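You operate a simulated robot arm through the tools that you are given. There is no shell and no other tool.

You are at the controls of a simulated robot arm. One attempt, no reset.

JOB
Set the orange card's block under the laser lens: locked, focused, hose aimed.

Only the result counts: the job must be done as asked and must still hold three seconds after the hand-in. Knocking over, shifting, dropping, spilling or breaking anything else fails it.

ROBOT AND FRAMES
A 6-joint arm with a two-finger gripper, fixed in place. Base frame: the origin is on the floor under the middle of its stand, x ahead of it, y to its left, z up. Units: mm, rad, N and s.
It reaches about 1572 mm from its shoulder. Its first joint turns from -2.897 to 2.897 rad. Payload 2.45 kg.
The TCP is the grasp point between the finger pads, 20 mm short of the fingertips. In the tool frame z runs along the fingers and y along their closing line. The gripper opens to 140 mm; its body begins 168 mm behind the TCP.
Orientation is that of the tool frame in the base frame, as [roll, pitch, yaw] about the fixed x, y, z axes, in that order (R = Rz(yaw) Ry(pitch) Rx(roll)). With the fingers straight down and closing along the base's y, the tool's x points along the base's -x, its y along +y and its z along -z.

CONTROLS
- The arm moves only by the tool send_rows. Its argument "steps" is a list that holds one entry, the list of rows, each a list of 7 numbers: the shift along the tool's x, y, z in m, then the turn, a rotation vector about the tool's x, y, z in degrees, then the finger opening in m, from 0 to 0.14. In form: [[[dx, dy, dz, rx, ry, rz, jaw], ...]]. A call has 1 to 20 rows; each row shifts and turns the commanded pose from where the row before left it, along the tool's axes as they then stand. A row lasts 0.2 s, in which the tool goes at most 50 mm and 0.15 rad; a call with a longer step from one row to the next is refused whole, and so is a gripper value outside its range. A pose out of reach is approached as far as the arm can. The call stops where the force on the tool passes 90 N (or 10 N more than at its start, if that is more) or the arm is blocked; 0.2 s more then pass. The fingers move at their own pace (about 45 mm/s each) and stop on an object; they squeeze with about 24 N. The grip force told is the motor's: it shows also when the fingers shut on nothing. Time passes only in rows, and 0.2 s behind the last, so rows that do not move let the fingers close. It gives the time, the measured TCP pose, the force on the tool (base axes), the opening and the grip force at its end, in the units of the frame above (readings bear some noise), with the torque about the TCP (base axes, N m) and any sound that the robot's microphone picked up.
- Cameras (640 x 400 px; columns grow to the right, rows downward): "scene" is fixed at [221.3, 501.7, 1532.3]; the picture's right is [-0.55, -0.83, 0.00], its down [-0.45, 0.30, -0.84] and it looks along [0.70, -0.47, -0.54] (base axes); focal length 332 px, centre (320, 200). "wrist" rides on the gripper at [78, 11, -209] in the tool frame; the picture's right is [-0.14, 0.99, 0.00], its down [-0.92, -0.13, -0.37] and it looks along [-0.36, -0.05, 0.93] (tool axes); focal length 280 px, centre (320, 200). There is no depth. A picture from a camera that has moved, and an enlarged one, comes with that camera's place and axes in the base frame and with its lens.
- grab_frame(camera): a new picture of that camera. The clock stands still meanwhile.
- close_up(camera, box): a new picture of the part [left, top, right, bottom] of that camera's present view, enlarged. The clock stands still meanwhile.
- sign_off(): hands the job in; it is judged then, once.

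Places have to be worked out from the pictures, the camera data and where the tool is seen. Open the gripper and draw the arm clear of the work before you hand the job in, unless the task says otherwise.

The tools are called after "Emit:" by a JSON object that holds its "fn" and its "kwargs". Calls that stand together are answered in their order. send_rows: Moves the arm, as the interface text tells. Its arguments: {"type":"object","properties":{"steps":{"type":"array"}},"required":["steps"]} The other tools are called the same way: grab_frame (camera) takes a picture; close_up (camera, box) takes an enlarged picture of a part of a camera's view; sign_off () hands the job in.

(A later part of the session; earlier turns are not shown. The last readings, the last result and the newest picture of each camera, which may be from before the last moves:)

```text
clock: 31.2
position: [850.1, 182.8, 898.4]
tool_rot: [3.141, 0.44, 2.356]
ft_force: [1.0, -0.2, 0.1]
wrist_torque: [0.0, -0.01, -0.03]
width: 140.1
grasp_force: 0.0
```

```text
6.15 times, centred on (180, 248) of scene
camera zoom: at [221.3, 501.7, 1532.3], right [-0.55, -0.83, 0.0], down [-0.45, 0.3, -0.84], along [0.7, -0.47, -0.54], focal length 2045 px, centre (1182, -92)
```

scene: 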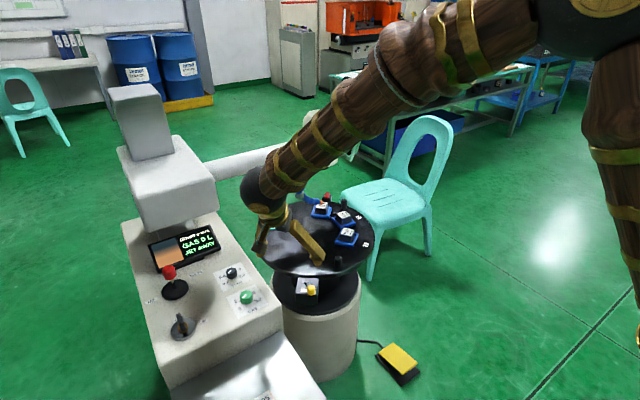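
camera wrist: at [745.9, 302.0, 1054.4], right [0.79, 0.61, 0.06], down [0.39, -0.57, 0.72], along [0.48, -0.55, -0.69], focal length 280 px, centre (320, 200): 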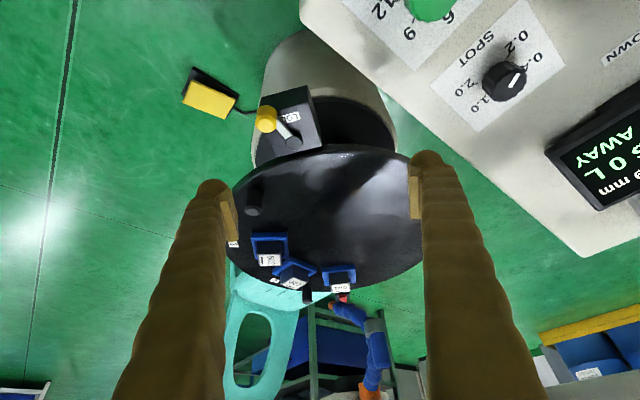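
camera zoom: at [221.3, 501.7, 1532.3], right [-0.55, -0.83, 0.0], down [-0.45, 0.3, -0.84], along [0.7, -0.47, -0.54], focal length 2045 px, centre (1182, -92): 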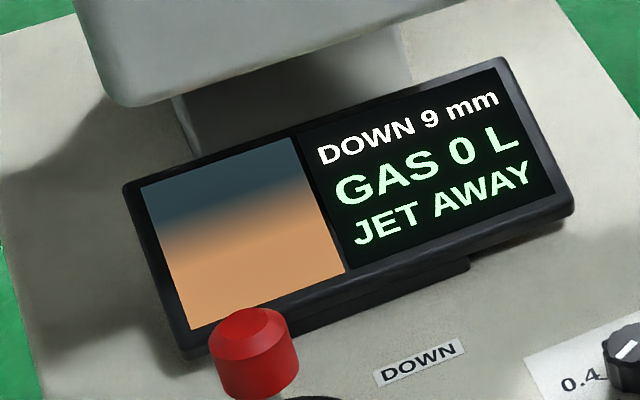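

Measured angles put station 1 at 314.5–315.3° and the red pointer at about 315.2°, so 205 sits under the lens line; the display holds DOWN 9 mm. Next is locking: I zoom on the lock lever to see how it stands.

Emit:
{"fn": "close_up", "kwargs": {"camera": "wrist", "box": [240, 80, 340, 160]}}

Emit:
{"fn": "close_up", "kwargs": {"camera": "scene", "box": [280, 265, 340, 310]}}

```text
5.00 times, centred on (290, 120) of wrist
camera zoom: at [745.9, 302.0, 1054.4], right [0.79, 0.61, 0.06], down [0.39, -0.57, 0.72], along [0.48, -0.55, -0.69], focal length 1402 px, centre (470, 600)
```

zoom: 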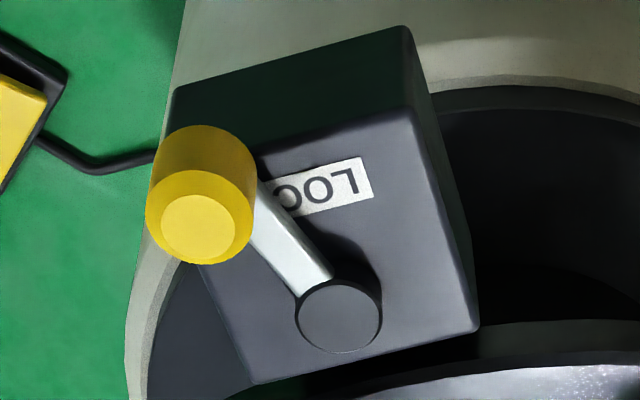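

```text
8.89 times, centred on (310, 288) of scene
camera zoom: at [221.3, 501.7, 1532.3], right [-0.55, -0.83, 0.0], down [-0.45, 0.3, -0.84], along [0.7, -0.47, -0.54], focal length 2954 px, centre (409, -578)
```

zoom: 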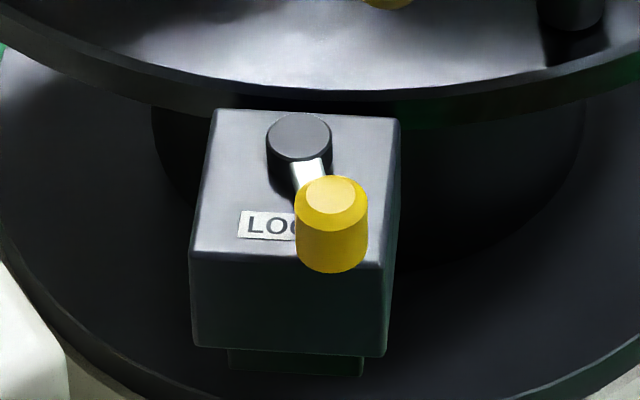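

The lever stands about 17° to one side of the box centre line, with the LOCK label on its clockwise side. I level the tool, align it with the lever (yaw ≈160°) and position above the yellow knob at about (818,133).

Emit:
{"fn": "send_rows", "kwargs": {"steps": [[[0, 0, 0, 0, 8.4, 0, 0.07], [0, 0, 0, 0, 8.4, 0, 0.07], [0, 0, 0, 0, 8.4, 0, 0.07], [0, 0, 0, 0, 0, -8.4, 0.07], [0, 0, 0, 0, 0, -8.4, 0.07], [0, 0, 0, 0, 0, -8.2, 0.07], [0.0065, -0.029, 0, 0, 0, 0, 0.07], [0.0065, -0.029, 0, 0, 0, 0, 0.07], [0, 0, 0.03, 0, 0, 0, 0.07], [0, 0, 0.03, 0, 0, 0, 0.07], [0, 0, 0, 0, 0, 0, 0.07]]]}}

Emit:
{"fn": "grab_frame", "kwargs": {"camera": "wrist"}}

```text
clock: 33.6
position: [817.8, 133.0, 838.1]
tool_rot: [3.14, -0.003, 2.791]
ft_force: [-0.1, 0.2, -0.4]
wrist_torque: [-0.02, 0.01, 0.03]
width: 70.1
grasp_force: 0.0
```

```text
taken
camera wrist: at [749.4, 168.6, 1047.7], right [0.47, 0.88, 0.0], down [0.82, -0.44, 0.37], along [0.32, -0.17, -0.93], focal length 280 px, centre (320, 200)
```

wrist: 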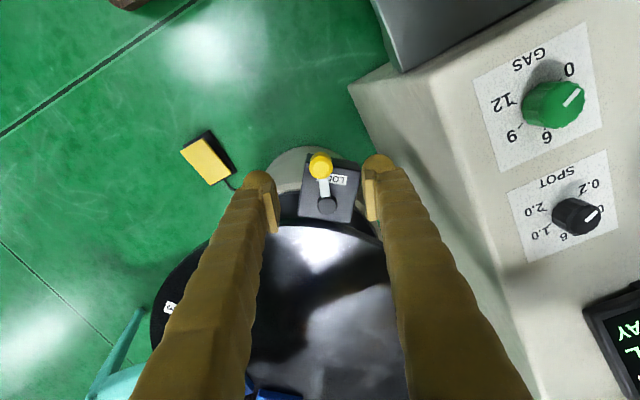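

The knob is centred between the fingers. I descend to z≈757 and grip it.

Emit:
{"fn": "send_rows", "kwargs": {"steps": [[[0, 0, 0.03, 0, 0, 0, 0.07], [0, 0, 0.03, 0, 0, 0, 0.07], [0, 0, 0.021, 0, 0, 0, 0.07], [0, 0, 0, 0, 0, 0, 0.05], [0, 0, 0, 0, 0, 0, 0.02], [0, 0, 0, 0, 0, 0, 0.015], [0, 0, 0, 0, 0, 0, 0.015], [0, 0, 0, 0, 0, 0, 0.015]]]}}

```text
clock: 35.4
position: [818.3, 131.3, 758.3]
tool_rot: [3.141, -0.001, 2.791]
ft_force: [1.8, -0.8, -3.9]
wrist_torque: [-0.05, -0.07, -0.04]
width: 23.8
grasp_force: 44.1
```

Gripped at 23.8 mm. I try a small 3° clockwise swing toward the LOCK label to feel whether the lever moves that way.

Emit:
{"fn": "send_rows", "kwargs": {"steps": [[[0, 0.00136, 0, 0, 0, 1.5, 0.015], [0, 0.00136, 0, 0, 0, 1.5, 0.015], [0, 0, 0, 0, 0, 0, 0.015]]]}}

```text
clock: 36.2
position: [818.6, 134.1, 757.7]
tool_rot: [-3.14, -0.003, 2.737]
ft_force: [-5.3, -12.1, -3.2]
wrist_torque: [-0.11, 0.02, -0.1]
width: 23.8
grasp_force: 45.3
```

The knob moved about 2.8 mm with about 13 N of resistance, so it turns this way. I continue in small steps.

Emit:
{"fn": "send_rows", "kwargs": {"steps": [[[-0.0001, 0.0027, 0, 0, 0, 3, 0.015], [-0.0001, 0.0027, 0, 0, 0, 3, 0.015], [0, 0, 0, 0, 0, 0, 0.015]]]}}

```text
clock: 36.9
position: [818.9, 132.2, 756.7]
tool_rot: [-3.136, -0.004, 2.637]
ft_force: [-5.9, -21.0, 7.1]
wrist_torque: [-0.34, -0.07, 0.09]
width: 23.7
grasp_force: 45.1
stopped in row 3: the force on the tool passed its limit at 95 N (the readings are from after the stop); the commanded pose is now the measured one
```

That hit 95 N with no net motion, so the lever is at its stop in the clockwise direction. I turn the tool back to the lever's line and try counter-clockwise gently.

Emit:
{"fn": "send_rows", "kwargs": {"steps": [[[0, 0, 0, 0, 0, -4.4, 0.015], [0, 0, 0, 0, 0, -4.4, 0.015], [0, -0.00136, 0, 0, 0, -1.5, 0.015], [0, -0.00136, 0, 0, 0, -1.5, 0.015], [0, 0, 0, 0, 0, 0, 0.015]]]}}

```text
clock: 38.1
position: [818.4, 131.9, 756.5]
tool_rot: [-3.138, -0.007, 2.842]
ft_force: [-14.8, 11.4, 5.3]
wrist_torque: [0.07, 0.1, 0.29]
width: 23.8
grasp_force: 44.6
```

Slight resistance only so far; I continue counter-clockwise in small steps and watch the force.

Emit:
{"fn": "send_rows", "kwargs": {"steps": [[[0, -0.0025, 0, 0, 0, -2, 0.015], [0, -0.0025, 0, 0, 0, -2, 0.015], [0, 0, 0, 0, 0, 0, 0.015]]]}}

Emit:
{"fn": "close_up", "kwargs": {"camera": "scene", "box": [280, 255, 350, 310]}}

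```text
clock: 38.9
position: [816.2, 125.7, 757.1]
tool_rot: [-3.138, -0.005, 2.911]
ft_force: [-5.9, 4.8, -11.2]
wrist_torque: [0.06, -0.07, 0.14]
width: 23.5
grasp_force: 44.7
```

```text
7.27 times, centred on (315, 282) of scene
camera zoom: at [221.3, 501.7, 1532.3], right [-0.55, -0.83, 0.0], down [-0.45, 0.3, -0.84], along [0.7, -0.47, -0.54], focal length 2417 px, centre (356, -400)
```

zoom: 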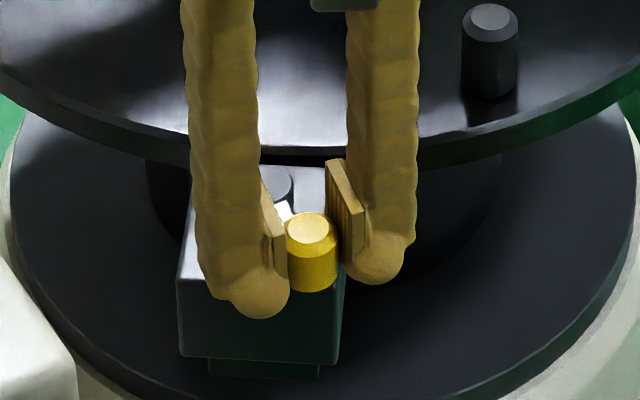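

Counter-clockwise it moves freely (knob now at (816,126), low force). I carry the lever on along its arc.

Emit:
{"fn": "send_rows", "kwargs": {"steps": [[[-0.0001, -0.0037, 0, 0, 0, -4, 0.015], [-0.0001, -0.0037, 0, 0, 0, -4, 0.015], [-0.0001, -0.0037, 0, 0, 0, -4, 0.015], [-0.0001, -0.0037, 0, 0, 0, -4, 0.015], [-0.0001, -0.0037, 0, 0, 0, -4, 0.015], [0, 0, 0, 0, 0, 0, 0.015]]]}}

Emit:
{"fn": "close_up", "kwargs": {"camera": "scene", "box": [130, 215, 230, 280]}}

```text
clock: 40.3
position: [815.2, 108.4, 755.4]
tool_rot: [-3.139, -0.008, -3.024]
ft_force: [10.7, 2.3, -30.8]
wrist_torque: [0.01, -0.28, 0.07]
width: 23.6
grasp_force: 45.3
```

```text
6.15 times, centred on (180, 248) of scene
camera zoom: at [221.3, 501.7, 1532.3], right [-0.55, -0.83, 0.0], down [-0.45, 0.3, -0.84], along [0.7, -0.47, -0.54], focal length 2045 px, centre (1182, -92)
```

zoom: 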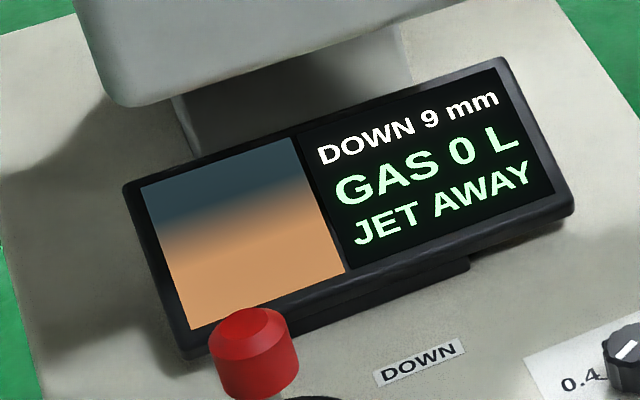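

Lever is now at about 187°, moving freely apart from a small downward pull on the grip. I continue along the arc, letting the tool sink slightly.

Emit:
{"fn": "send_rows", "kwargs": {"steps": [[[-0.0001, -0.0037, 0.0008, 0, 0, -4, 0.015], [-0.0001, -0.0037, 0.0004, 0, 0, -4, 0.015], [-0.0001, -0.0037, 0, 0, 0, -4, 0.015], [-0.0001, -0.0037, 0, 0, 0, -4, 0.015], [0, 0, 0, 0, 0, 0, 0.015]]]}}

```text
clock: 41.5
position: [819.0, 92.6, 756.2]
tool_rot: [-3.14, -0.005, -2.745]
ft_force: [2.3, 2.3, 22.1]
wrist_torque: [0.0, 0.08, 0.08]
width: 23.7
grasp_force: 45.1
```

Now at about 205° with negligible horizontal force. I keep going until a stop or click.

Emit:
{"fn": "send_rows", "kwargs": {"steps": [[[-0.0001, -0.0037, -0.0005, 0, 0, -4, 0.015], [-0.0001, -0.0037, 0, 0, 0, -4, 0.015], [-0.0001, -0.0037, 0, 0, 0, -4, 0.015], [-0.0001, -0.0037, 0, 0, 0, -4, 0.015], [0, 0, 0, 0, 0, 0, 0.015]]]}}

Emit:
{"fn": "close_up", "kwargs": {"camera": "scene", "box": [260, 240, 360, 310]}}

```text
clock: 42.7
position: [827.3, 81.1, 756.9]
tool_rot: [3.139, -0.006, -2.464]
ft_force: [19.7, 17.7, 13.9]
wrist_torque: [0.3, -0.2, 0.1]
width: 23.7
grasp_force: 44.7
```

```text
5.71 times, centred on (310, 275) of scene
camera zoom: at [221.3, 501.7, 1532.3], right [-0.55, -0.83, 0.0], down [-0.45, 0.3, -0.84], along [0.7, -0.47, -0.54], focal length 1899 px, centre (377, -229)
```

zoom: 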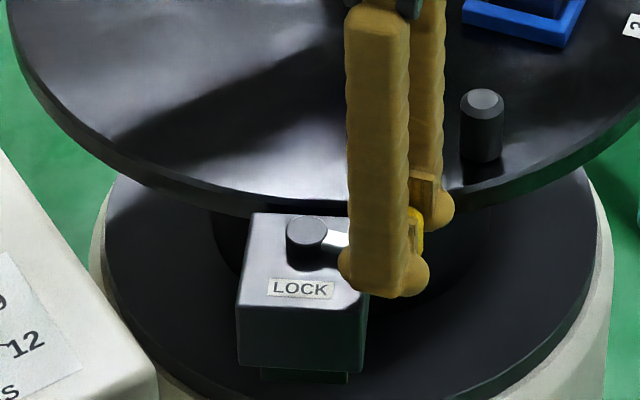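

The LOCK label is now uncovered; the lever is at about 220° with only radial strain. I ease in 1 mm and continue.

Emit:
{"fn": "send_rows", "kwargs": {"steps": [[[-0.0011, -0.0037, 0, 0, 0, -4, 0.015], [-0.0002, -0.0037, 0, 0, 0, -4, 0.015], [-0.0002, -0.0037, 0, 0, 0, -4, 0.015], [0, 0, 0, 0, 0, 0, 0.015]]]}}

```text
clock: 43.4
position: [827.5, 79.5, 754.4]
tool_rot: [3.129, -0.013, -2.301]
ft_force: [-9.3, 11.8, 1.2]
wrist_torque: [0.03, 0.23, 0.0]
width: 24.8
grasp_force: 7.0
stopped in row 3: the force on the tool passed its limit at 98 N (the readings are from after the stop); the commanded pose is now the measured one
```

Blocked at about 221°: the lever has reached its other stop (about 60° of travel). I pause to let the grip settle and look.

Emit:
{"fn": "send_rows", "kwargs": {"steps": [[[0, 0, 0, 0, 0, 0, 0.015], [0, 0, 0, 0, 0, 0, 0.015]]]}}

Emit:
{"fn": "close_up", "kwargs": {"camera": "scene", "box": [260, 240, 360, 310]}}

Emit:
{"fn": "grab_frame", "kwargs": {"camera": "wrist"}}

Emit:
{"fn": "close_up", "kwargs": {"camera": "scene", "box": [130, 215, 230, 280]}}

```text
clock: 44.0
position: [828.4, 77.9, 755.9]
tool_rot: [3.128, -0.012, -2.302]
ft_force: [-12.2, 12.0, 1.0]
wrist_torque: [0.07, 0.13, -0.02]
width: 26.2
grasp_force: 7.9
```

```text
5.71 times, centred on (310, 275) of scene
camera zoom: at [221.3, 501.7, 1532.3], right [-0.55, -0.83, 0.0], down [-0.45, 0.3, -0.84], along [0.7, -0.47, -0.54], focal length 1899 px, centre (377, -229)
```

zoom: 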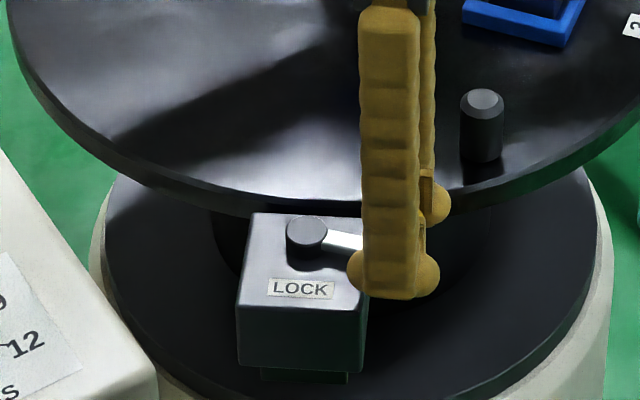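

```text
taken
camera wrist: at [771.9, 28.4, 964.8], right [-0.64, 0.76, 0.01], down [0.72, 0.6, 0.36], along [0.27, 0.24, -0.93], focal length 280 px, centre (320, 200)
```

wrist: 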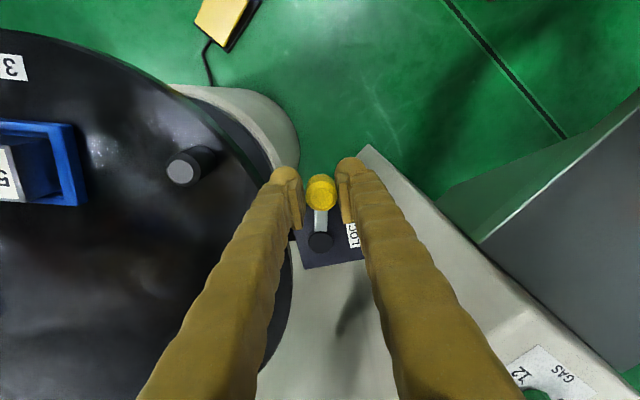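

```text
6.15 times, centred on (180, 248) of scene
camera zoom: at [221.3, 501.7, 1532.3], right [-0.55, -0.83, 0.0], down [-0.45, 0.3, -0.84], along [0.7, -0.47, -0.54], focal length 2045 px, centre (1182, -92)
```

zoom: 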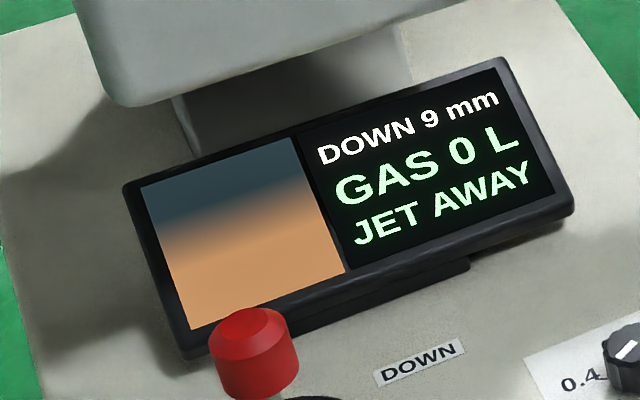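

The lever has swung clear to its far stop (the reaction now points back against the swing). I release the knob, lift off and check that the lever stays put.

Emit:
{"fn": "send_rows", "kwargs": {"steps": [[[0, 0, 0, 0, 0, 0, 0.05], [0, 0, 0, 0, 0, 0, 0.06], [0, 0, 0, 0, 0, 0, 0.06], [0, 0, -0.04, 0, 0, 0, 0.06], [0, 0, -0.04, 0, 0, 0, 0.06], [0, 0, -0.04, 0, 0, 0, 0.06], [0, 0, 0, 0, 0, 0, 0.06]]]}}

Emit:
{"fn": "close_up", "kwargs": {"camera": "scene", "box": [260, 240, 360, 310]}}

Emit:
{"fn": "close_up", "kwargs": {"camera": "wrist", "box": [250, 120, 390, 260]}}

```text
clock: 45.6
position: [830.1, 79.2, 873.4]
tool_rot: [3.13, -0.011, -2.302]
ft_force: [0.3, 0.5, 0.3]
wrist_torque: [0.01, 0.0, -0.02]
width: 60.0
grasp_force: 0.1
```

```text
5.71 times, centred on (310, 275) of scene
camera zoom: at [221.3, 501.7, 1532.3], right [-0.55, -0.83, 0.0], down [-0.45, 0.3, -0.84], along [0.7, -0.47, -0.54], focal length 1899 px, centre (377, -229)
```

zoom: 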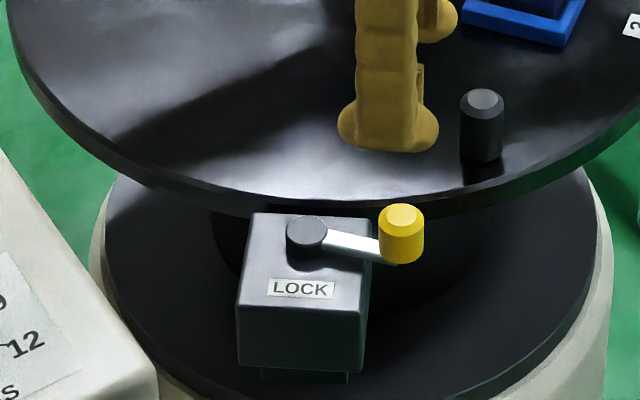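

```text
2.86 times, centred on (320, 190) of wrist
camera zoom: at [774.1, 27.9, 1083.9], right [-0.64, 0.76, 0.01], down [0.72, 0.6, 0.36], along [0.27, 0.24, -0.93], focal length 801 px, centre (320, 229)
```

zoom: 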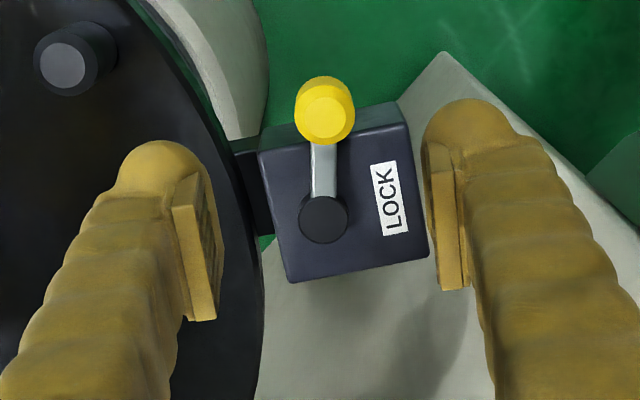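

The lever stayed at its far stop (about 60° from where it began). Now I check the lens and block alignment from the scene camera and read the display again.

Emit:
{"fn": "close_up", "kwargs": {"camera": "scene", "box": [270, 120, 390, 230]}}

Emit:
{"fn": "grab_frame", "kwargs": {"camera": "wrist"}}

Emit:
{"fn": "grab_frame", "kwargs": {"camera": "scene"}}

```text
3.64 times, centred on (330, 175) of scene
camera zoom: at [221.3, 501.7, 1532.3], right [-0.55, -0.83, 0.0], down [-0.45, 0.3, -0.84], along [0.7, -0.47, -0.54], focal length 1209 px, centre (284, 291)
```

zoom: 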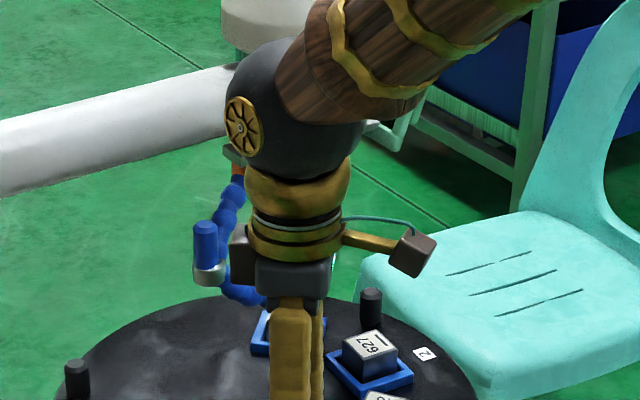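

```text
taken
camera wrist: at [774.1, 27.9, 1083.9], right [-0.64, 0.76, 0.01], down [0.72, 0.6, 0.36], along [0.27, 0.24, -0.93], focal length 280 px, centre (320, 200)
```

wrist: 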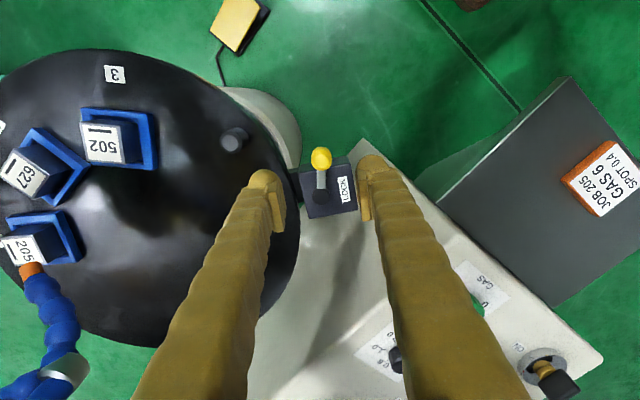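

```text
taken
```

scene: 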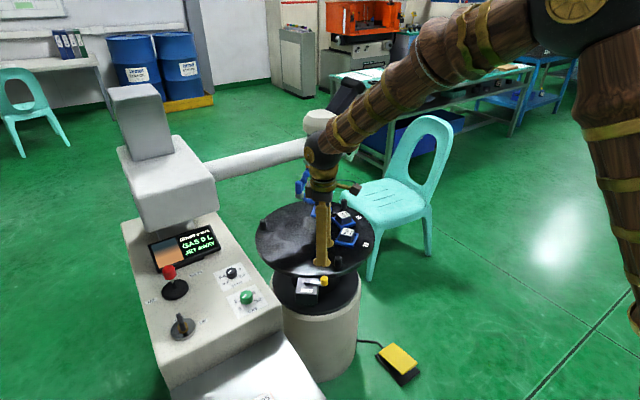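

I move to the right side to look at the lens and block 205 from there, then will take a second bearing from the left to pin down the lens axis.

Emit:
{"fn": "send_rows", "kwargs": {"steps": [[[0.038, -0.0283, 0, 0, 0, 0, 0.14], [0.038, -0.0283, 0, 0, 0, 0, 0.14], [0.038, -0.0283, 0, 0, 0, 0, 0.14], [0.038, -0.0283, 0, 0, 0, 0, 0.14], [0.038, -0.0283, 0, 0, 0, 0, 0.14], [0.038, -0.0283, 0, 0, 0, 0, 0.14], [0.038, -0.0283, 0, 0, 0, 0, 0.14], [0, 0, 0.01, 0, 0, 7, 0.14], [0, 0, 0.01, 0, 0, 7, 0.14], [0, 0, 0, 0, 0, 7, 0.14], [0, 0, 0, 0, 0, 7, 0.14], [0, 0, 0, 0, -7, 0, 0.14], [0, 0, 0, 0, -7, 0, 0.14], [0, 0, 0, 0, -7, 0, 0.14], [0, 0, 0, 0, -7, 0, 0.14], [0, 0, 0, 0, -7, 0, 0.14], [0, 0, 0, 0, 0, 0, 0.14]]]}}

Emit:
{"fn": "grab_frame", "kwargs": {"camera": "wrist"}}

Emit:
{"fn": "close_up", "kwargs": {"camera": "scene", "box": [270, 100, 370, 230]}}

```text
clock: 49.2
position: [800.4, -251.5, 854.9]
tool_rot: [3.137, 0.594, -2.794]
ft_force: [-0.4, 0.6, 0.1]
wrist_torque: [-0.02, 0.0, 0.03]
width: 140.1
grasp_force: 0.0
```

```text
taken
camera wrist: at [625.4, -304.2, 984.6], right [-0.23, 0.97, 0.08], down [0.57, 0.07, 0.82], along [0.79, 0.24, -0.56], focal length 280 px, centre (320, 200)
```

wrist: 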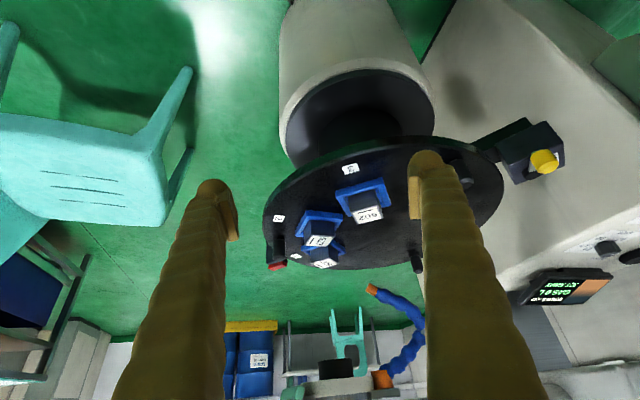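

```text
3.08 times, centred on (320, 165) of scene
camera zoom: at [221.3, 501.7, 1532.3], right [-0.55, -0.83, 0.0], down [-0.45, 0.3, -0.84], along [0.7, -0.47, -0.54], focal length 1023 px, centre (320, 308)
```

zoom: 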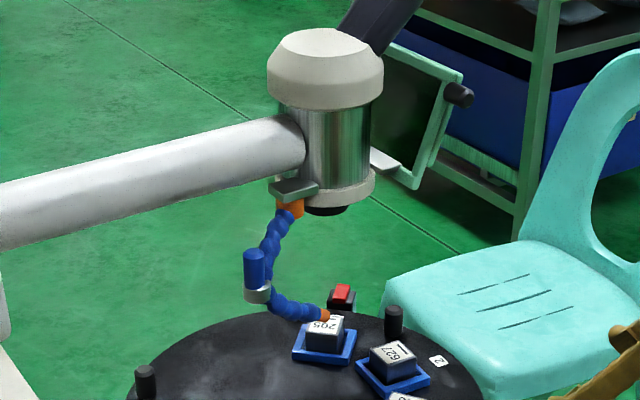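

Emit:
{"fn": "close_up", "kwargs": {"camera": "wrist", "box": [260, 220, 430, 400]}}

Emit:
{"fn": "close_up", "kwargs": {"camera": "wrist", "box": [260, 205, 360, 275]}}

Emit:
{"fn": "close_up", "kwargs": {"camera": "scene", "box": [300, 150, 350, 230]}}

```text
2.22 times, centred on (345, 310) of wrist
camera zoom: at [625.4, -304.2, 984.6], right [-0.23, 0.97, 0.08], down [0.57, 0.07, 0.82], along [0.79, 0.24, -0.56], focal length 623 px, centre (264, -44)
```

zoom: 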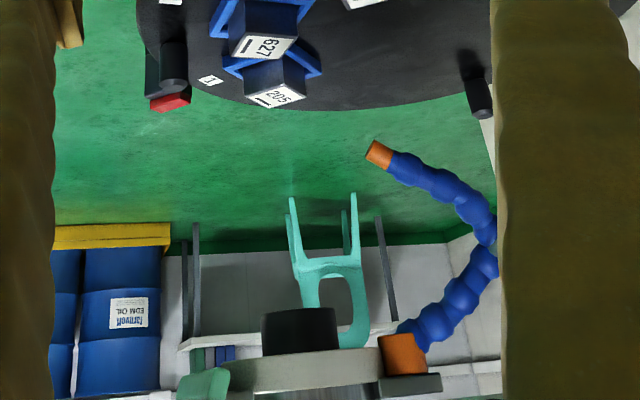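

```text
5.71 times, centred on (310, 240) of wrist
camera zoom: at [625.4, -304.2, 984.6], right [-0.23, 0.97, 0.08], down [0.57, 0.07, 0.82], along [0.79, 0.24, -0.56], focal length 1602 px, centre (377, -29)
```

zoom: 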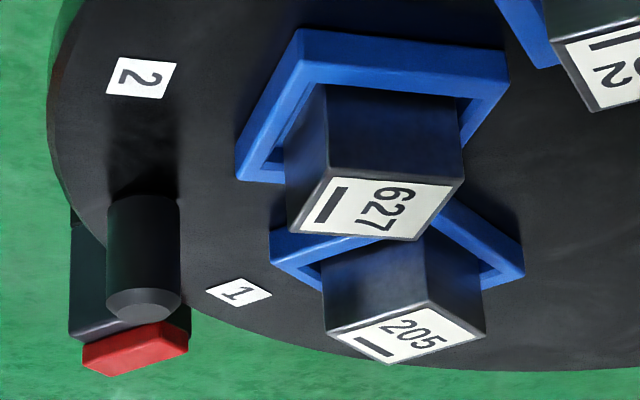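

```text
5.00 times, centred on (325, 190) of scene
camera zoom: at [221.3, 501.7, 1532.3], right [-0.55, -0.83, 0.0], down [-0.45, 0.3, -0.84], along [0.7, -0.47, -0.54], focal length 1662 px, centre (295, 250)
```

zoom: 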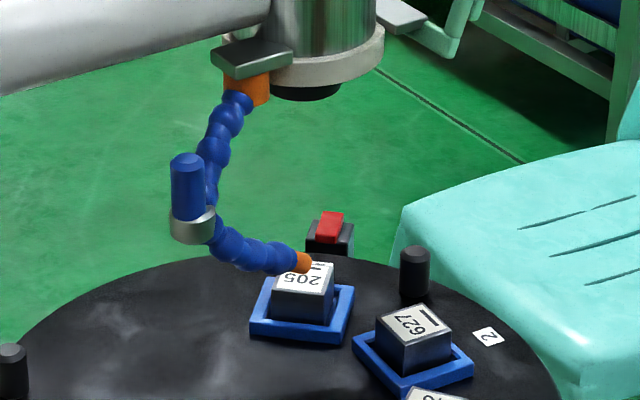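

Triangulation gives block 205's top at about (1172,-143,757) and the lens axis at about (1173,-142), lens bottom z≈940 — aligned within measurement error. Next I test the lock by regripping peg 3 at (878,-12) and nudging it slightly.

Emit:
{"fn": "send_rows", "kwargs": {"steps": [[[0, 0, 0, 0, 6.8, 0, 0.07], [0, 0, 0, 0, 6.8, 0, 0.07], [0, 0, 0, 0, 6.8, 0, 0.07], [0, 0, 0, 0, 6.8, 0, 0.07], [0, 0, 0, 0, 6.8, 0, 0.07], [0, 0, 0, 0, 0, 7.8, 0.07], [0, 0, 0, 0, 0, 7.8, 0.07], [0, 0, 0, 0, 0, 7.8, 0.07], [0, 0, 0, 0, 0, 7.7, 0.07], [-0.0051, 0.0416, 0, 0, 0, 0, 0.07], [-0.0051, 0.0416, 0, 0, 0, 0, 0.07], [-0.0051, 0.0416, 0, 0, 0, 0, 0.07], [-0.0051, 0.0416, 0, 0, 0, 0, 0.07], [-0.0051, 0.0416, 0, 0, 0, 0, 0.07], [-0.0051, 0.0416, 0, 0, 0, 0, 0.07], [0, 0, 0, 0, 0, 0, 0.07]]]}}

Emit:
{"fn": "grab_frame", "kwargs": {"camera": "wrist"}}

```text
clock: 52.6
position: [877.8, -12.0, 856.0]
tool_rot: [3.135, 0.001, 2.949]
ft_force: [0.5, -0.3, -0.4]
wrist_torque: [-0.06, 0.01, 0.03]
width: 70.0
grasp_force: 0.0
```

```text
taken
camera wrist: at [803.0, 12.0, 1065.1], right [0.32, 0.95, 0.0], down [0.88, -0.3, 0.37], along [0.35, -0.12, -0.93], focal length 280 px, centre (320, 200)
```

wrist: 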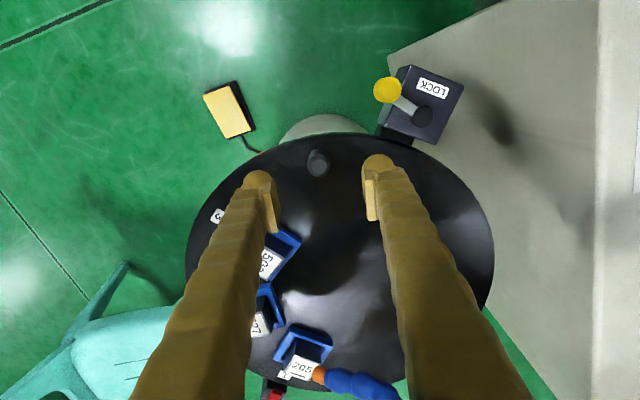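

Peg 3 is centred. I go down and grip it gently to read forces with the table at rest.

Emit:
{"fn": "send_rows", "kwargs": {"steps": [[[0, 0, 0.04, 0, 0, 0, 0.07], [0, 0, 0.04, 0, 0, 0, 0.07], [0, 0, 0.028, 0, 0, 0, 0.07], [0, 0, 0, 0, 0, 0, 0.05], [0, 0, 0, 0, 0, 0, 0.04], [0, 0, 0, 0, 0, 0, 0.02], [0, 0, 0, 0, 0, 0, 0.02], [0, 0, 0, 0, 0, 0, 0.02]]]}}

Emit:
{"fn": "send_rows", "kwargs": {"steps": [[[0, -0.0015, 0, 0, 0, 0, 0.02], [0, 0, 0, 0, 0, 0, 0.02]]]}}

```text
clock: 54.4
position: [877.3, -10.8, 748.3]
tool_rot: [3.135, 0.0, 2.947]
ft_force: [-1.0, -11.3, -2.9]
wrist_torque: [-0.05, 0.01, -0.01]
width: 27.9
grasp_force: 5.8
```

```text
clock: 55.0
position: [876.2, -12.5, 748.4]
tool_rot: [3.137, -0.001, 2.951]
ft_force: [-1.9, -6.5, -2.5]
wrist_torque: [-0.06, 0.04, -0.08]
width: 25.5
grasp_force: 13.8
```

The peg resists with the tool slightly off centre, which hints that it's held. I shift 1 mm further to centre the grip, then nudge each way.

Emit:
{"fn": "send_rows", "kwargs": {"steps": [[[0, -0.001, 0, 0, 0, 0, 0.02], [0, 0, 0, 0, 0, 0, 0.02], [0, 0, 0, 0, 0, 0, 0.02]]]}}

Emit:
{"fn": "send_rows", "kwargs": {"steps": [[[0, -0.0015, 0, 0, 0, 0, 0.02], [0, 0, 0, 0, 0, 0, 0.02]]]}}

Emit:
{"fn": "send_rows", "kwargs": {"steps": [[[0, 0.003, 0, 0, 0, 0, 0.02], [0, 0, 0, 0, 0, 0, 0.02]]]}}

```text
clock: 55.8
position: [878.6, -13.4, 748.6]
tool_rot: [3.137, 0.001, 2.949]
ft_force: [4.8, 11.8, -5.4]
wrist_torque: [0.11, -0.14, 0.21]
width: 24.8
grasp_force: 44.8
```

```text
clock: 56.4
position: [876.9, -13.8, 749.0]
tool_rot: [3.137, -0.001, 2.95]
ft_force: [9.2, 43.1, -5.8]
wrist_torque: [0.4, -0.19, 0.25]
width: 24.8
grasp_force: 44.2
```

```text
clock: 57.0
position: [877.0, -14.1, 748.2]
tool_rot: [3.138, -0.003, 2.948]
ft_force: [0.9, 0.0, 1.0]
wrist_torque: [-0.03, 0.03, 0.11]
width: 24.8
grasp_force: 44.6
```

A 1.5 mm nudge produced 43 N with no table movement, where the free table used to give way at a few newtons: it is locked, and with the grip relaxed the force is zero. I release, lift and travel left toward the console joystick.

Emit:
{"fn": "send_rows", "kwargs": {"steps": [[[0, 0, 0, 0, 0, 0, 0.04], [0, 0, 0, 0, 0, 0, 0.07], [0, 0, 0, 0, 0, 0, 0.07], [0, 0, -0.05, 0, 0, 0, 0.07], [0, 0, -0.05, 0, 0, 0, 0.07], [0, 0, -0.05, 0, 0, 0, 0.07], [0, 0, -0.05, 0, 0, 0, 0.07], [0, 0, -0.05, 0, 0, 0, 0.07], [0, 0, 0, 0, 0, -5.5, 0.07], [0, 0, 0, 0, 0, -5.5, 0.07], [0.0, 0.045, 0, 0, 0, 0, 0.07], [0.0, 0.045, 0, 0, 0, 0, 0.07], [0.0, 0.045, 0, 0, 0, 0, 0.07], [0.0, 0.045, 0, 0, 0, 0, 0.07], [0.0, 0.045, 0, 0, 0, 0, 0.07], [0.0, 0.045, 0, 0, 0, 0, 0.07], [0.0, 0.045, 0, 0, 0, 0, 0.07], [0.0, 0.045, 0, 0, 0, 0, 0.07], [0, 0, 0, 0, 0, 0, 0.07]]]}}

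Emit:
{"fn": "grab_frame", "kwargs": {"camera": "wrist"}}

Emit:
{"fn": "grab_frame", "kwargs": {"camera": "scene"}}

```text
clock: 61.0
position: [877.4, 347.5, 1000.2]
tool_rot: [3.136, 0.001, 3.139]
ft_force: [-0.3, -0.5, 0.7]
wrist_torque: [-0.01, 0.02, 0.0]
width: 70.2
grasp_force: 0.0
```

```text
taken
camera wrist: at [799.9, 357.1, 1209.8], right [0.14, 0.99, 0.01], down [0.92, -0.13, 0.37], along [0.37, -0.05, -0.93], focal length 280 px, centre (320, 200)
```

wrist: 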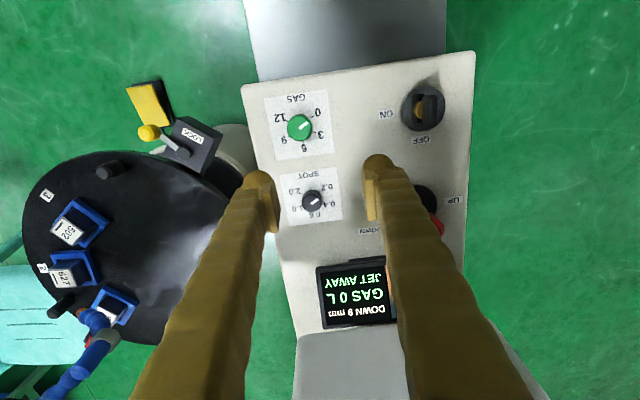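

```text
taken
```

scene: 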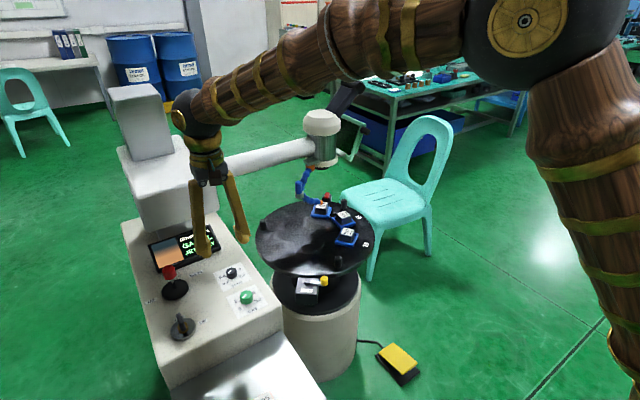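

The joystick is behind the right finger. I shift further left so it lies between the fingers and zoom in on it and the display.

Emit:
{"fn": "send_rows", "kwargs": {"steps": [[[0, 0.044, 0, 0, 0, 0, 0.1], [0, 0.044, 0, 0, 0, 0, 0.1], [0, 0.044, 0, 0, 0, 0, 0.1], [0, 0, 0, 0, 0, 0, 0.1]]]}}

Emit:
{"fn": "grab_frame", "kwargs": {"camera": "wrist"}}

Emit:
{"fn": "close_up", "kwargs": {"camera": "wrist", "box": [250, 170, 400, 300]}}

Emit:
{"fn": "close_up", "kwargs": {"camera": "wrist", "box": [140, 80, 260, 230]}}

```text
clock: 62.0
position: [878.8, 478.1, 1001.8]
tool_rot: [3.135, -0.001, 3.139]
ft_force: [-0.2, 0.9, 0.1]
wrist_torque: [0.0, -0.02, 0.04]
width: 99.9
grasp_force: 0.0
```

```text
taken
camera wrist: at [800.4, 488.1, 1210.6], right [0.14, 0.99, 0.0], down [0.92, -0.13, 0.37], along [0.36, -0.05, -0.93], focal length 280 px, centre (320, 200)
```

wrist: 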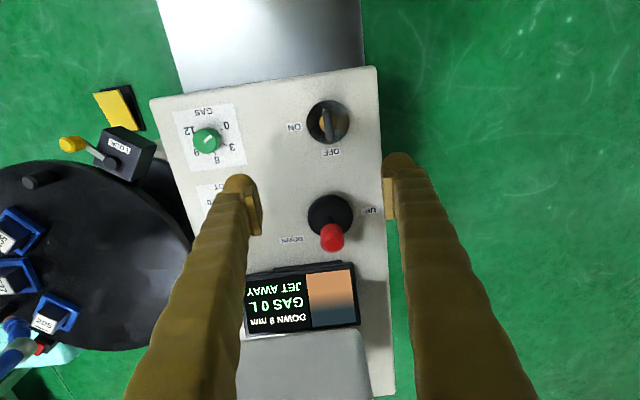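

```text
3.08 times, centred on (325, 235) of wrist
camera zoom: at [800.4, 488.1, 1210.6], right [0.14, 0.99, 0.0], down [0.92, -0.13, 0.37], along [0.36, -0.05, -0.93], focal length 863 px, centre (305, 92)
```

zoom: 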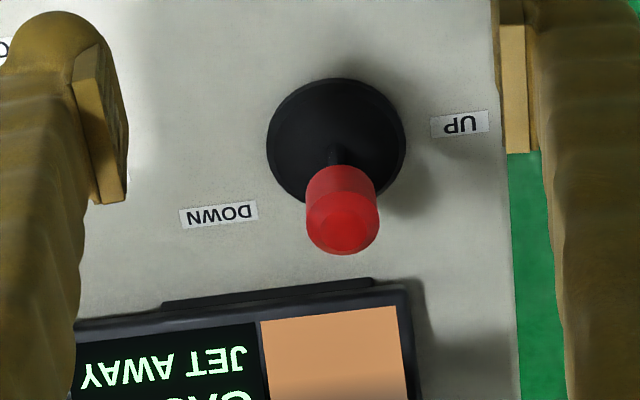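

```text
2.67 times, centred on (200, 155) of wrist
camera zoom: at [800.4, 488.1, 1210.6], right [0.14, 0.99, 0.0], down [0.92, -0.13, 0.37], along [0.36, -0.05, -0.93], focal length 748 px, centre (640, 320)
```

zoom: 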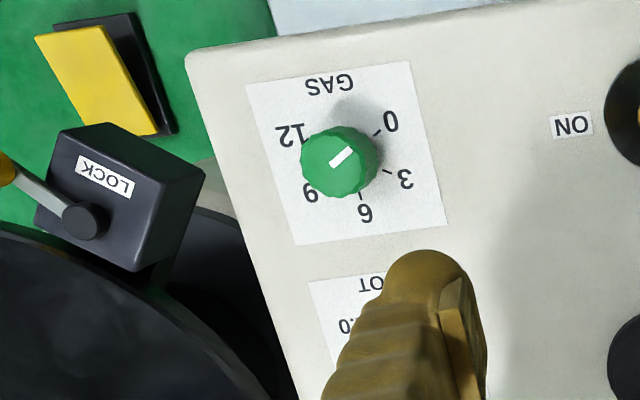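

The joystick stands upright at about (991.5,478), red knob ≈31 mm wide with top z≈886; -y is DOWN. The tower face is close at x≈1067, so I tilt the tool 20° (body leaning back) and approach with fingers straddling the knob along y, not gripping.

Emit:
{"fn": "send_rows", "kwargs": {"steps": [[[0, 0, 0, 0, -6.7, 0, 0.08], [0, 0, 0, 0, -6.7, 0, 0.08], [0, 0, 0, 0, -6.6, 0, 0.08], [-0.015, 0, 0.041, 0, 0, 0, 0.08], [-0.015, 0, 0.041, 0, 0, 0, 0.08], [-0.015, 0, 0.021, 0, 0, 0, 0.08], [0, 0, 0, 0, 0, 0, 0.08]]]}}

Emit:
{"fn": "grab_frame", "kwargs": {"camera": "wrist"}}

Emit:
{"fn": "grab_frame", "kwargs": {"camera": "scene"}}

```text
clock: 63.6
position: [954.4, 478.4, 920.3]
tool_rot: [3.135, 0.35, 3.141]
ft_force: [-0.4, 0.6, -0.3]
wrist_torque: [-0.01, 0.02, -0.02]
width: 80.3
grasp_force: 0.1
```

```text
taken
camera wrist: at [810.8, 488.8, 1090.1], right [0.13, 0.99, 0.05], down [0.74, -0.13, 0.66], along [0.66, -0.05, -0.75], focal length 280 px, centre (320, 200)
```

wrist: 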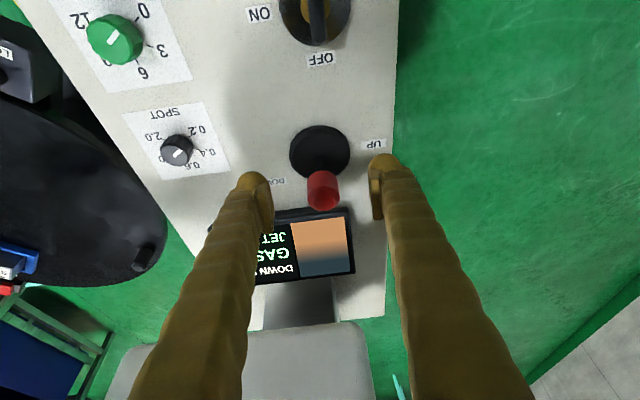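

```text
taken
```

scene: 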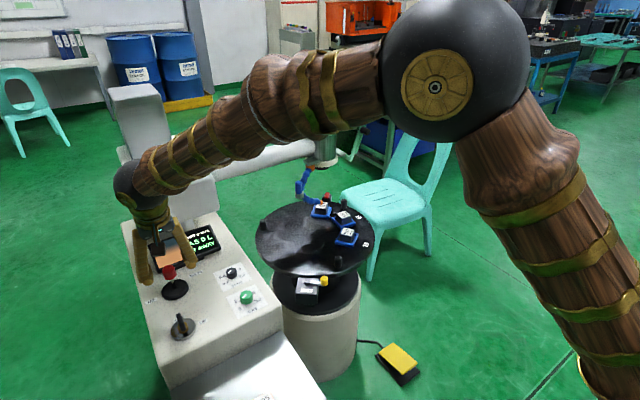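

I'm close to the joystick with good clearance; before touching it I zoom on the spot dial, the gas dial and the display for reference.

Emit:
{"fn": "close_up", "kwargs": {"camera": "wrist", "box": [120, 95, 240, 185]}}

Emit:
{"fn": "close_up", "kwargs": {"camera": "wrist", "box": [240, 110, 400, 230]}}

```text
4.44 times, centred on (180, 140) of wrist
camera zoom: at [810.8, 488.8, 1090.1], right [0.13, 0.99, 0.05], down [0.74, -0.13, 0.66], along [0.66, -0.05, -0.75], focal length 1246 px, centre (942, 467)
```

zoom: 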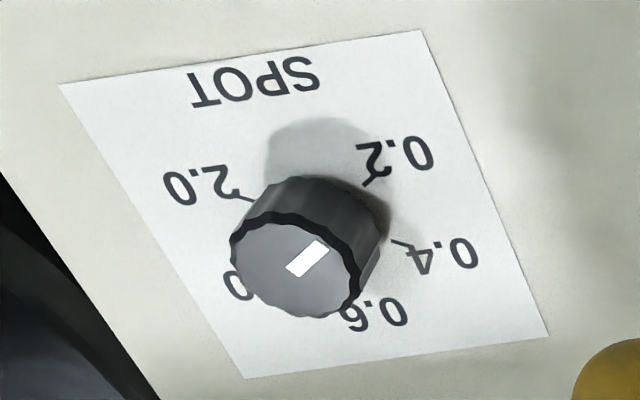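

```text
3.33 times, centred on (320, 170) of wrist
camera zoom: at [810.8, 488.8, 1090.1], right [0.13, 0.99, 0.05], down [0.74, -0.13, 0.66], along [0.66, -0.05, -0.75], focal length 935 px, centre (320, 300)
```

zoom: 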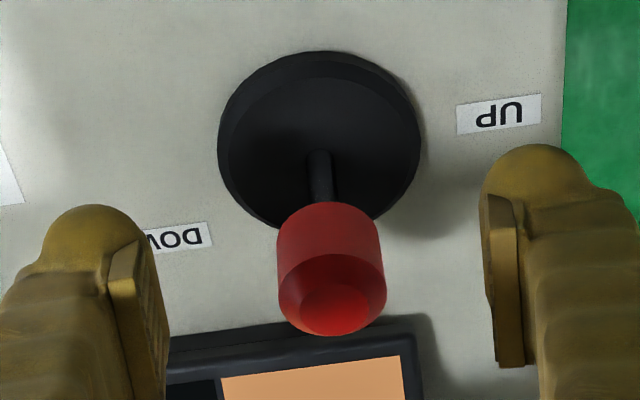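

Spot pointer is at 0.2 and gas at 0. The joystick knob is centred; I move in to straddle it, narrowing the opening to 56 mm without touching.

Emit:
{"fn": "send_rows", "kwargs": {"steps": [[[-0.0076, 0, 0.0296, 0, 0, 0, 0.08], [-0.0076, 0, 0.0296, 0, 0, 0, 0.08], [0, 0, 0, 0, 0, 0, 0.056], [0, 0, 0, 0, 0, 0, 0.056]]]}}

Emit:
{"fn": "grab_frame", "kwargs": {"camera": "wrist"}}

Emit:
{"fn": "close_up", "kwargs": {"camera": "scene", "box": [120, 210, 230, 310]}}

```text
clock: 64.6
position: [989.0, 478.5, 869.3]
tool_rot: [3.137, 0.348, 3.14]
ft_force: [1.2, 0.1, -0.1]
wrist_torque: [0.02, 0.0, 0.06]
width: 56.1
grasp_force: 0.0
```

```text
taken
camera wrist: at [845.6, 489.1, 1039.7], right [0.13, 0.99, 0.05], down [0.74, -0.13, 0.66], along [0.66, -0.05, -0.75], focal length 280 px, centre (320, 200)
```

wrist: 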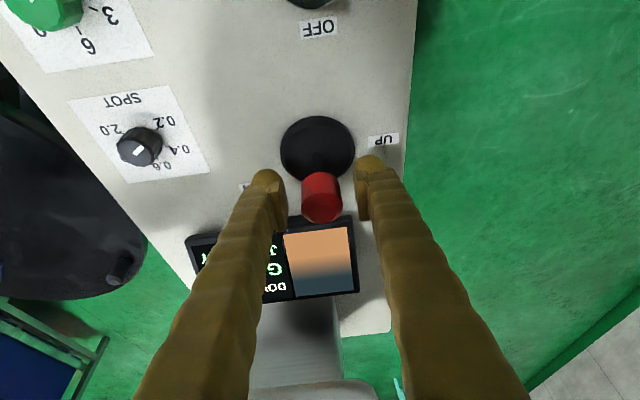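

```text
4.00 times, centred on (175, 260) of scene
camera zoom: at [221.3, 501.7, 1532.3], right [-0.55, -0.83, 0.0], down [-0.45, 0.3, -0.84], along [0.7, -0.47, -0.54], focal length 1329 px, centre (900, -40)
```

zoom: 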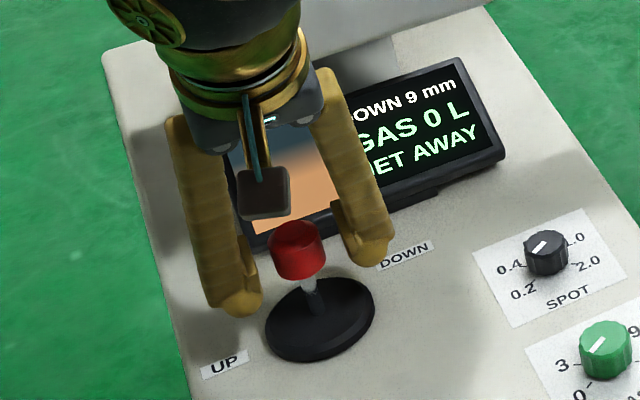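

The knob sits between the fingers and the display is readable in the scene view. I give one short DOWN pulse: 18 mm toward -y, then straight back.

Emit:
{"fn": "send_rows", "kwargs": {"steps": [[[0, -0.018, 0, 0, 0, 0, 0.056], [0, 0.018, 0, 0, 0, 0, 0.056]]]}}

Emit:
{"fn": "close_up", "kwargs": {"camera": "scene", "box": [120, 210, 230, 310]}}

```text
clock: 65.2
position: [988.9, 478.1, 868.8]
tool_rot: [3.137, 0.349, 3.141]
ft_force: [-0.1, -0.1, -0.3]
wrist_torque: [0.05, -0.02, 0.0]
width: 56.0
grasp_force: 0.0
```

```text
4.00 times, centred on (175, 260) of scene
camera zoom: at [221.3, 501.7, 1532.3], right [-0.55, -0.83, 0.0], down [-0.45, 0.3, -0.84], along [0.7, -0.47, -0.54], focal length 1329 px, centre (900, -40)
```

zoom: 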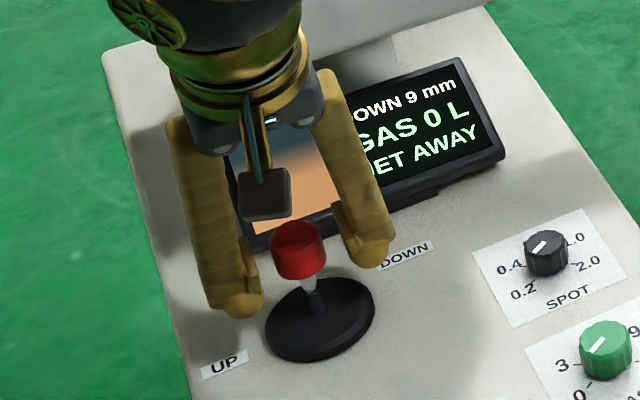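

No change yet. I push 22 mm and hold briefly to read the force, then return.

Emit:
{"fn": "send_rows", "kwargs": {"steps": [[[0, -0.022, 0, 0, 0, 0, 0.056]]]}}

Emit:
{"fn": "close_up", "kwargs": {"camera": "scene", "box": [120, 210, 230, 310]}}

```text
clock: 65.6
position: [990.1, 457.6, 869.7]
tool_rot: [3.138, 0.349, 3.139]
ft_force: [0.2, 2.5, -0.1]
wrist_torque: [0.0, 0.01, -0.03]
width: 57.5
grasp_force: 0.9
```

```text
4.00 times, centred on (175, 260) of scene
camera zoom: at [221.3, 501.7, 1532.3], right [-0.55, -0.83, 0.0], down [-0.45, 0.3, -0.84], along [0.7, -0.47, -0.54], focal length 1329 px, centre (900, -40)
```

zoom: 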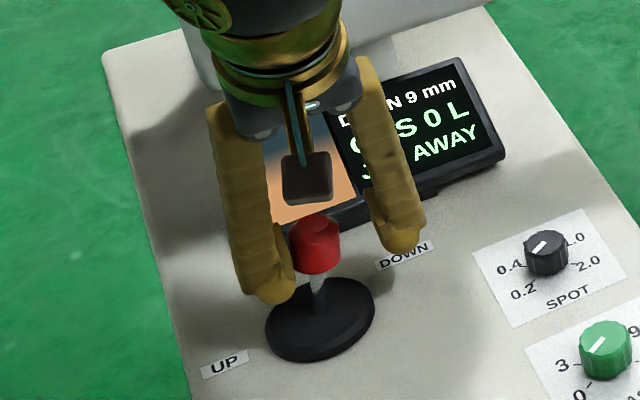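

The knob leans slightly with 2.5 N and still reads 9 mm. I push 8 mm further and watch.

Emit:
{"fn": "send_rows", "kwargs": {"steps": [[[0, -0.008, 0, 0, 0, 0, 0.056]]]}}

Emit:
{"fn": "close_up", "kwargs": {"camera": "scene", "box": [120, 210, 230, 310]}}

```text
clock: 66.0
position: [990.1, 448.9, 869.0]
tool_rot: [3.137, 0.349, 3.14]
ft_force: [-0.6, 3.4, -1.8]
wrist_torque: [-0.07, 0.04, -0.02]
width: 57.7
grasp_force: 0.6
```

```text
4.00 times, centred on (175, 260) of scene
camera zoom: at [221.3, 501.7, 1532.3], right [-0.55, -0.83, 0.0], down [-0.45, 0.3, -0.84], along [0.7, -0.47, -0.54], focal length 1329 px, centre (900, -40)
```

zoom: 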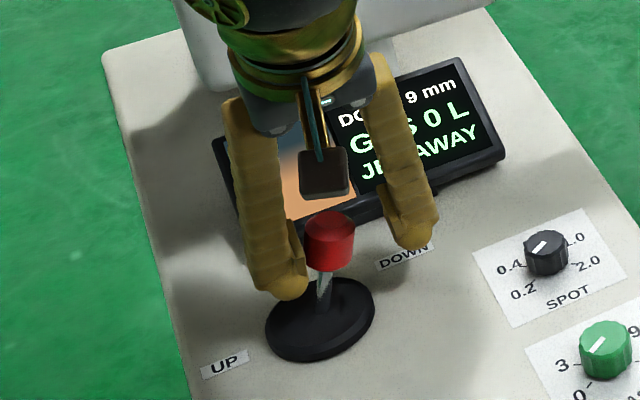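

The lever now leans about 11° but the reading still says 9 mm. I hold here two more ticks to see if it runs.

Emit:
{"fn": "send_rows", "kwargs": {"steps": [[[0, -0.003, 0, 0, 0, 0, 0.056], [0, 0, 0, 0, 0, 0, 0.056]]]}}

Emit:
{"fn": "close_up", "kwargs": {"camera": "scene", "box": [120, 210, 230, 310]}}

```text
clock: 66.6
position: [988.8, 445.4, 869.3]
tool_rot: [3.137, 0.348, 3.14]
ft_force: [-0.3, 4.3, -3.4]
wrist_torque: [-0.1, 0.02, 0.03]
width: 58.4
grasp_force: 1.8
```

```text
4.00 times, centred on (175, 260) of scene
camera zoom: at [221.3, 501.7, 1532.3], right [-0.55, -0.83, 0.0], down [-0.45, 0.3, -0.84], along [0.7, -0.47, -0.54], focal length 1329 px, centre (900, -40)
```

zoom: 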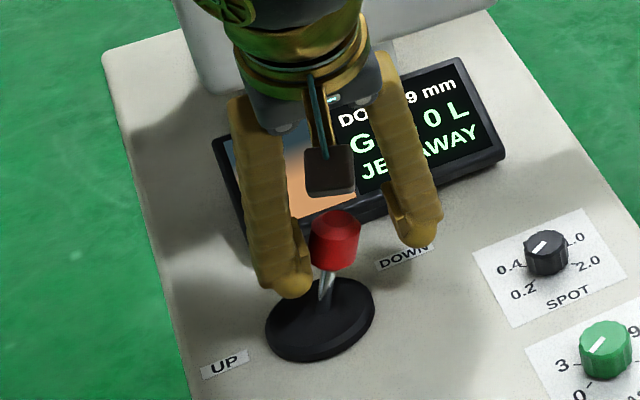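

Still 9 mm at about 15° lean with 4 N. I push 8 mm further and hold a moment.

Emit:
{"fn": "send_rows", "kwargs": {"steps": [[[0, -0.008, 0, 0, 0, 0, 0.056], [0, 0, 0, 0, 0, 0, 0.056]]]}}

Emit:
{"fn": "close_up", "kwargs": {"camera": "scene", "box": [120, 210, 230, 310]}}

```text
clock: 67.2
position: [989.5, 438.6, 869.1]
tool_rot: [3.137, 0.35, 3.14]
ft_force: [-3.1, 19.9, -5.3]
wrist_torque: [-0.12, -0.04, 0.14]
width: 68.8
grasp_force: 9.8
```

```text
4.00 times, centred on (175, 260) of scene
camera zoom: at [221.3, 501.7, 1532.3], right [-0.55, -0.83, 0.0], down [-0.45, 0.3, -0.84], along [0.7, -0.47, -0.54], focal length 1329 px, centre (900, -40)
```

zoom: 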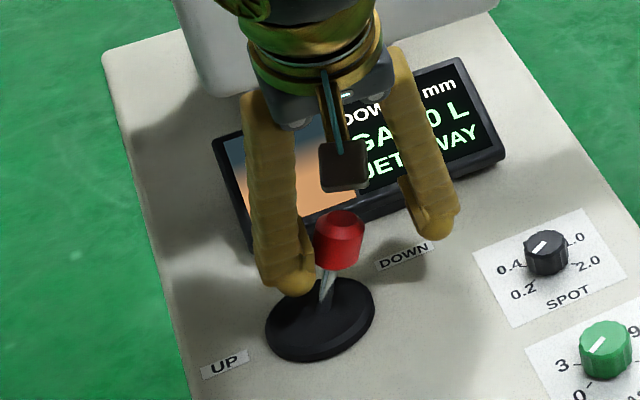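

The lever is at its end stop (20 N). The finger hides the number, so I read the display through the wrist camera.

Emit:
{"fn": "grab_frame", "kwargs": {"camera": "wrist"}}

Emit:
{"fn": "close_up", "kwargs": {"camera": "scene", "box": [270, 100, 370, 230]}}

```text
taken
camera wrist: at [845.5, 448.5, 1038.8], right [0.13, 0.99, 0.05], down [0.74, -0.13, 0.66], along [0.66, -0.05, -0.75], focal length 280 px, centre (320, 200)
```

wrist: 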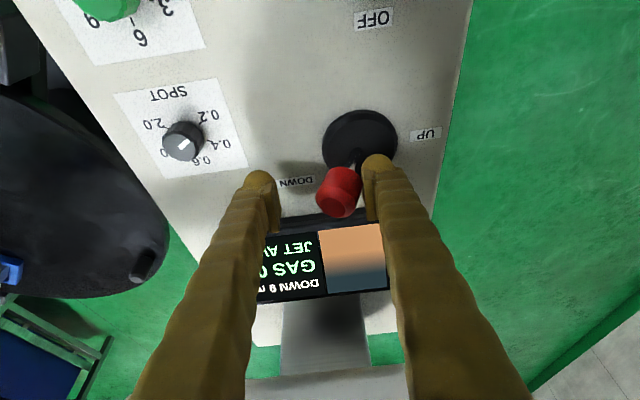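

```text
3.08 times, centred on (320, 165) of scene
camera zoom: at [221.3, 501.7, 1532.3], right [-0.55, -0.83, 0.0], down [-0.45, 0.3, -0.84], along [0.7, -0.47, -0.54], focal length 1023 px, centre (320, 308)
```

zoom: 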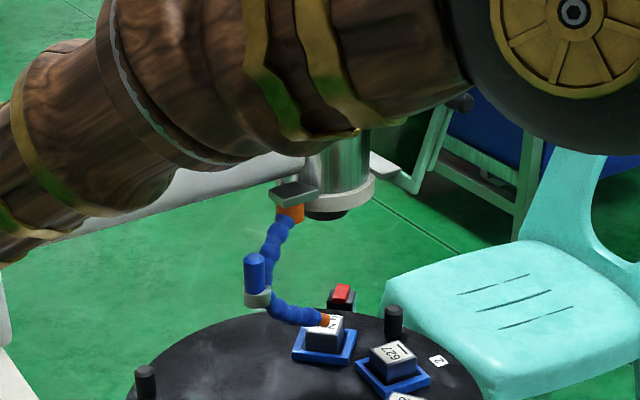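

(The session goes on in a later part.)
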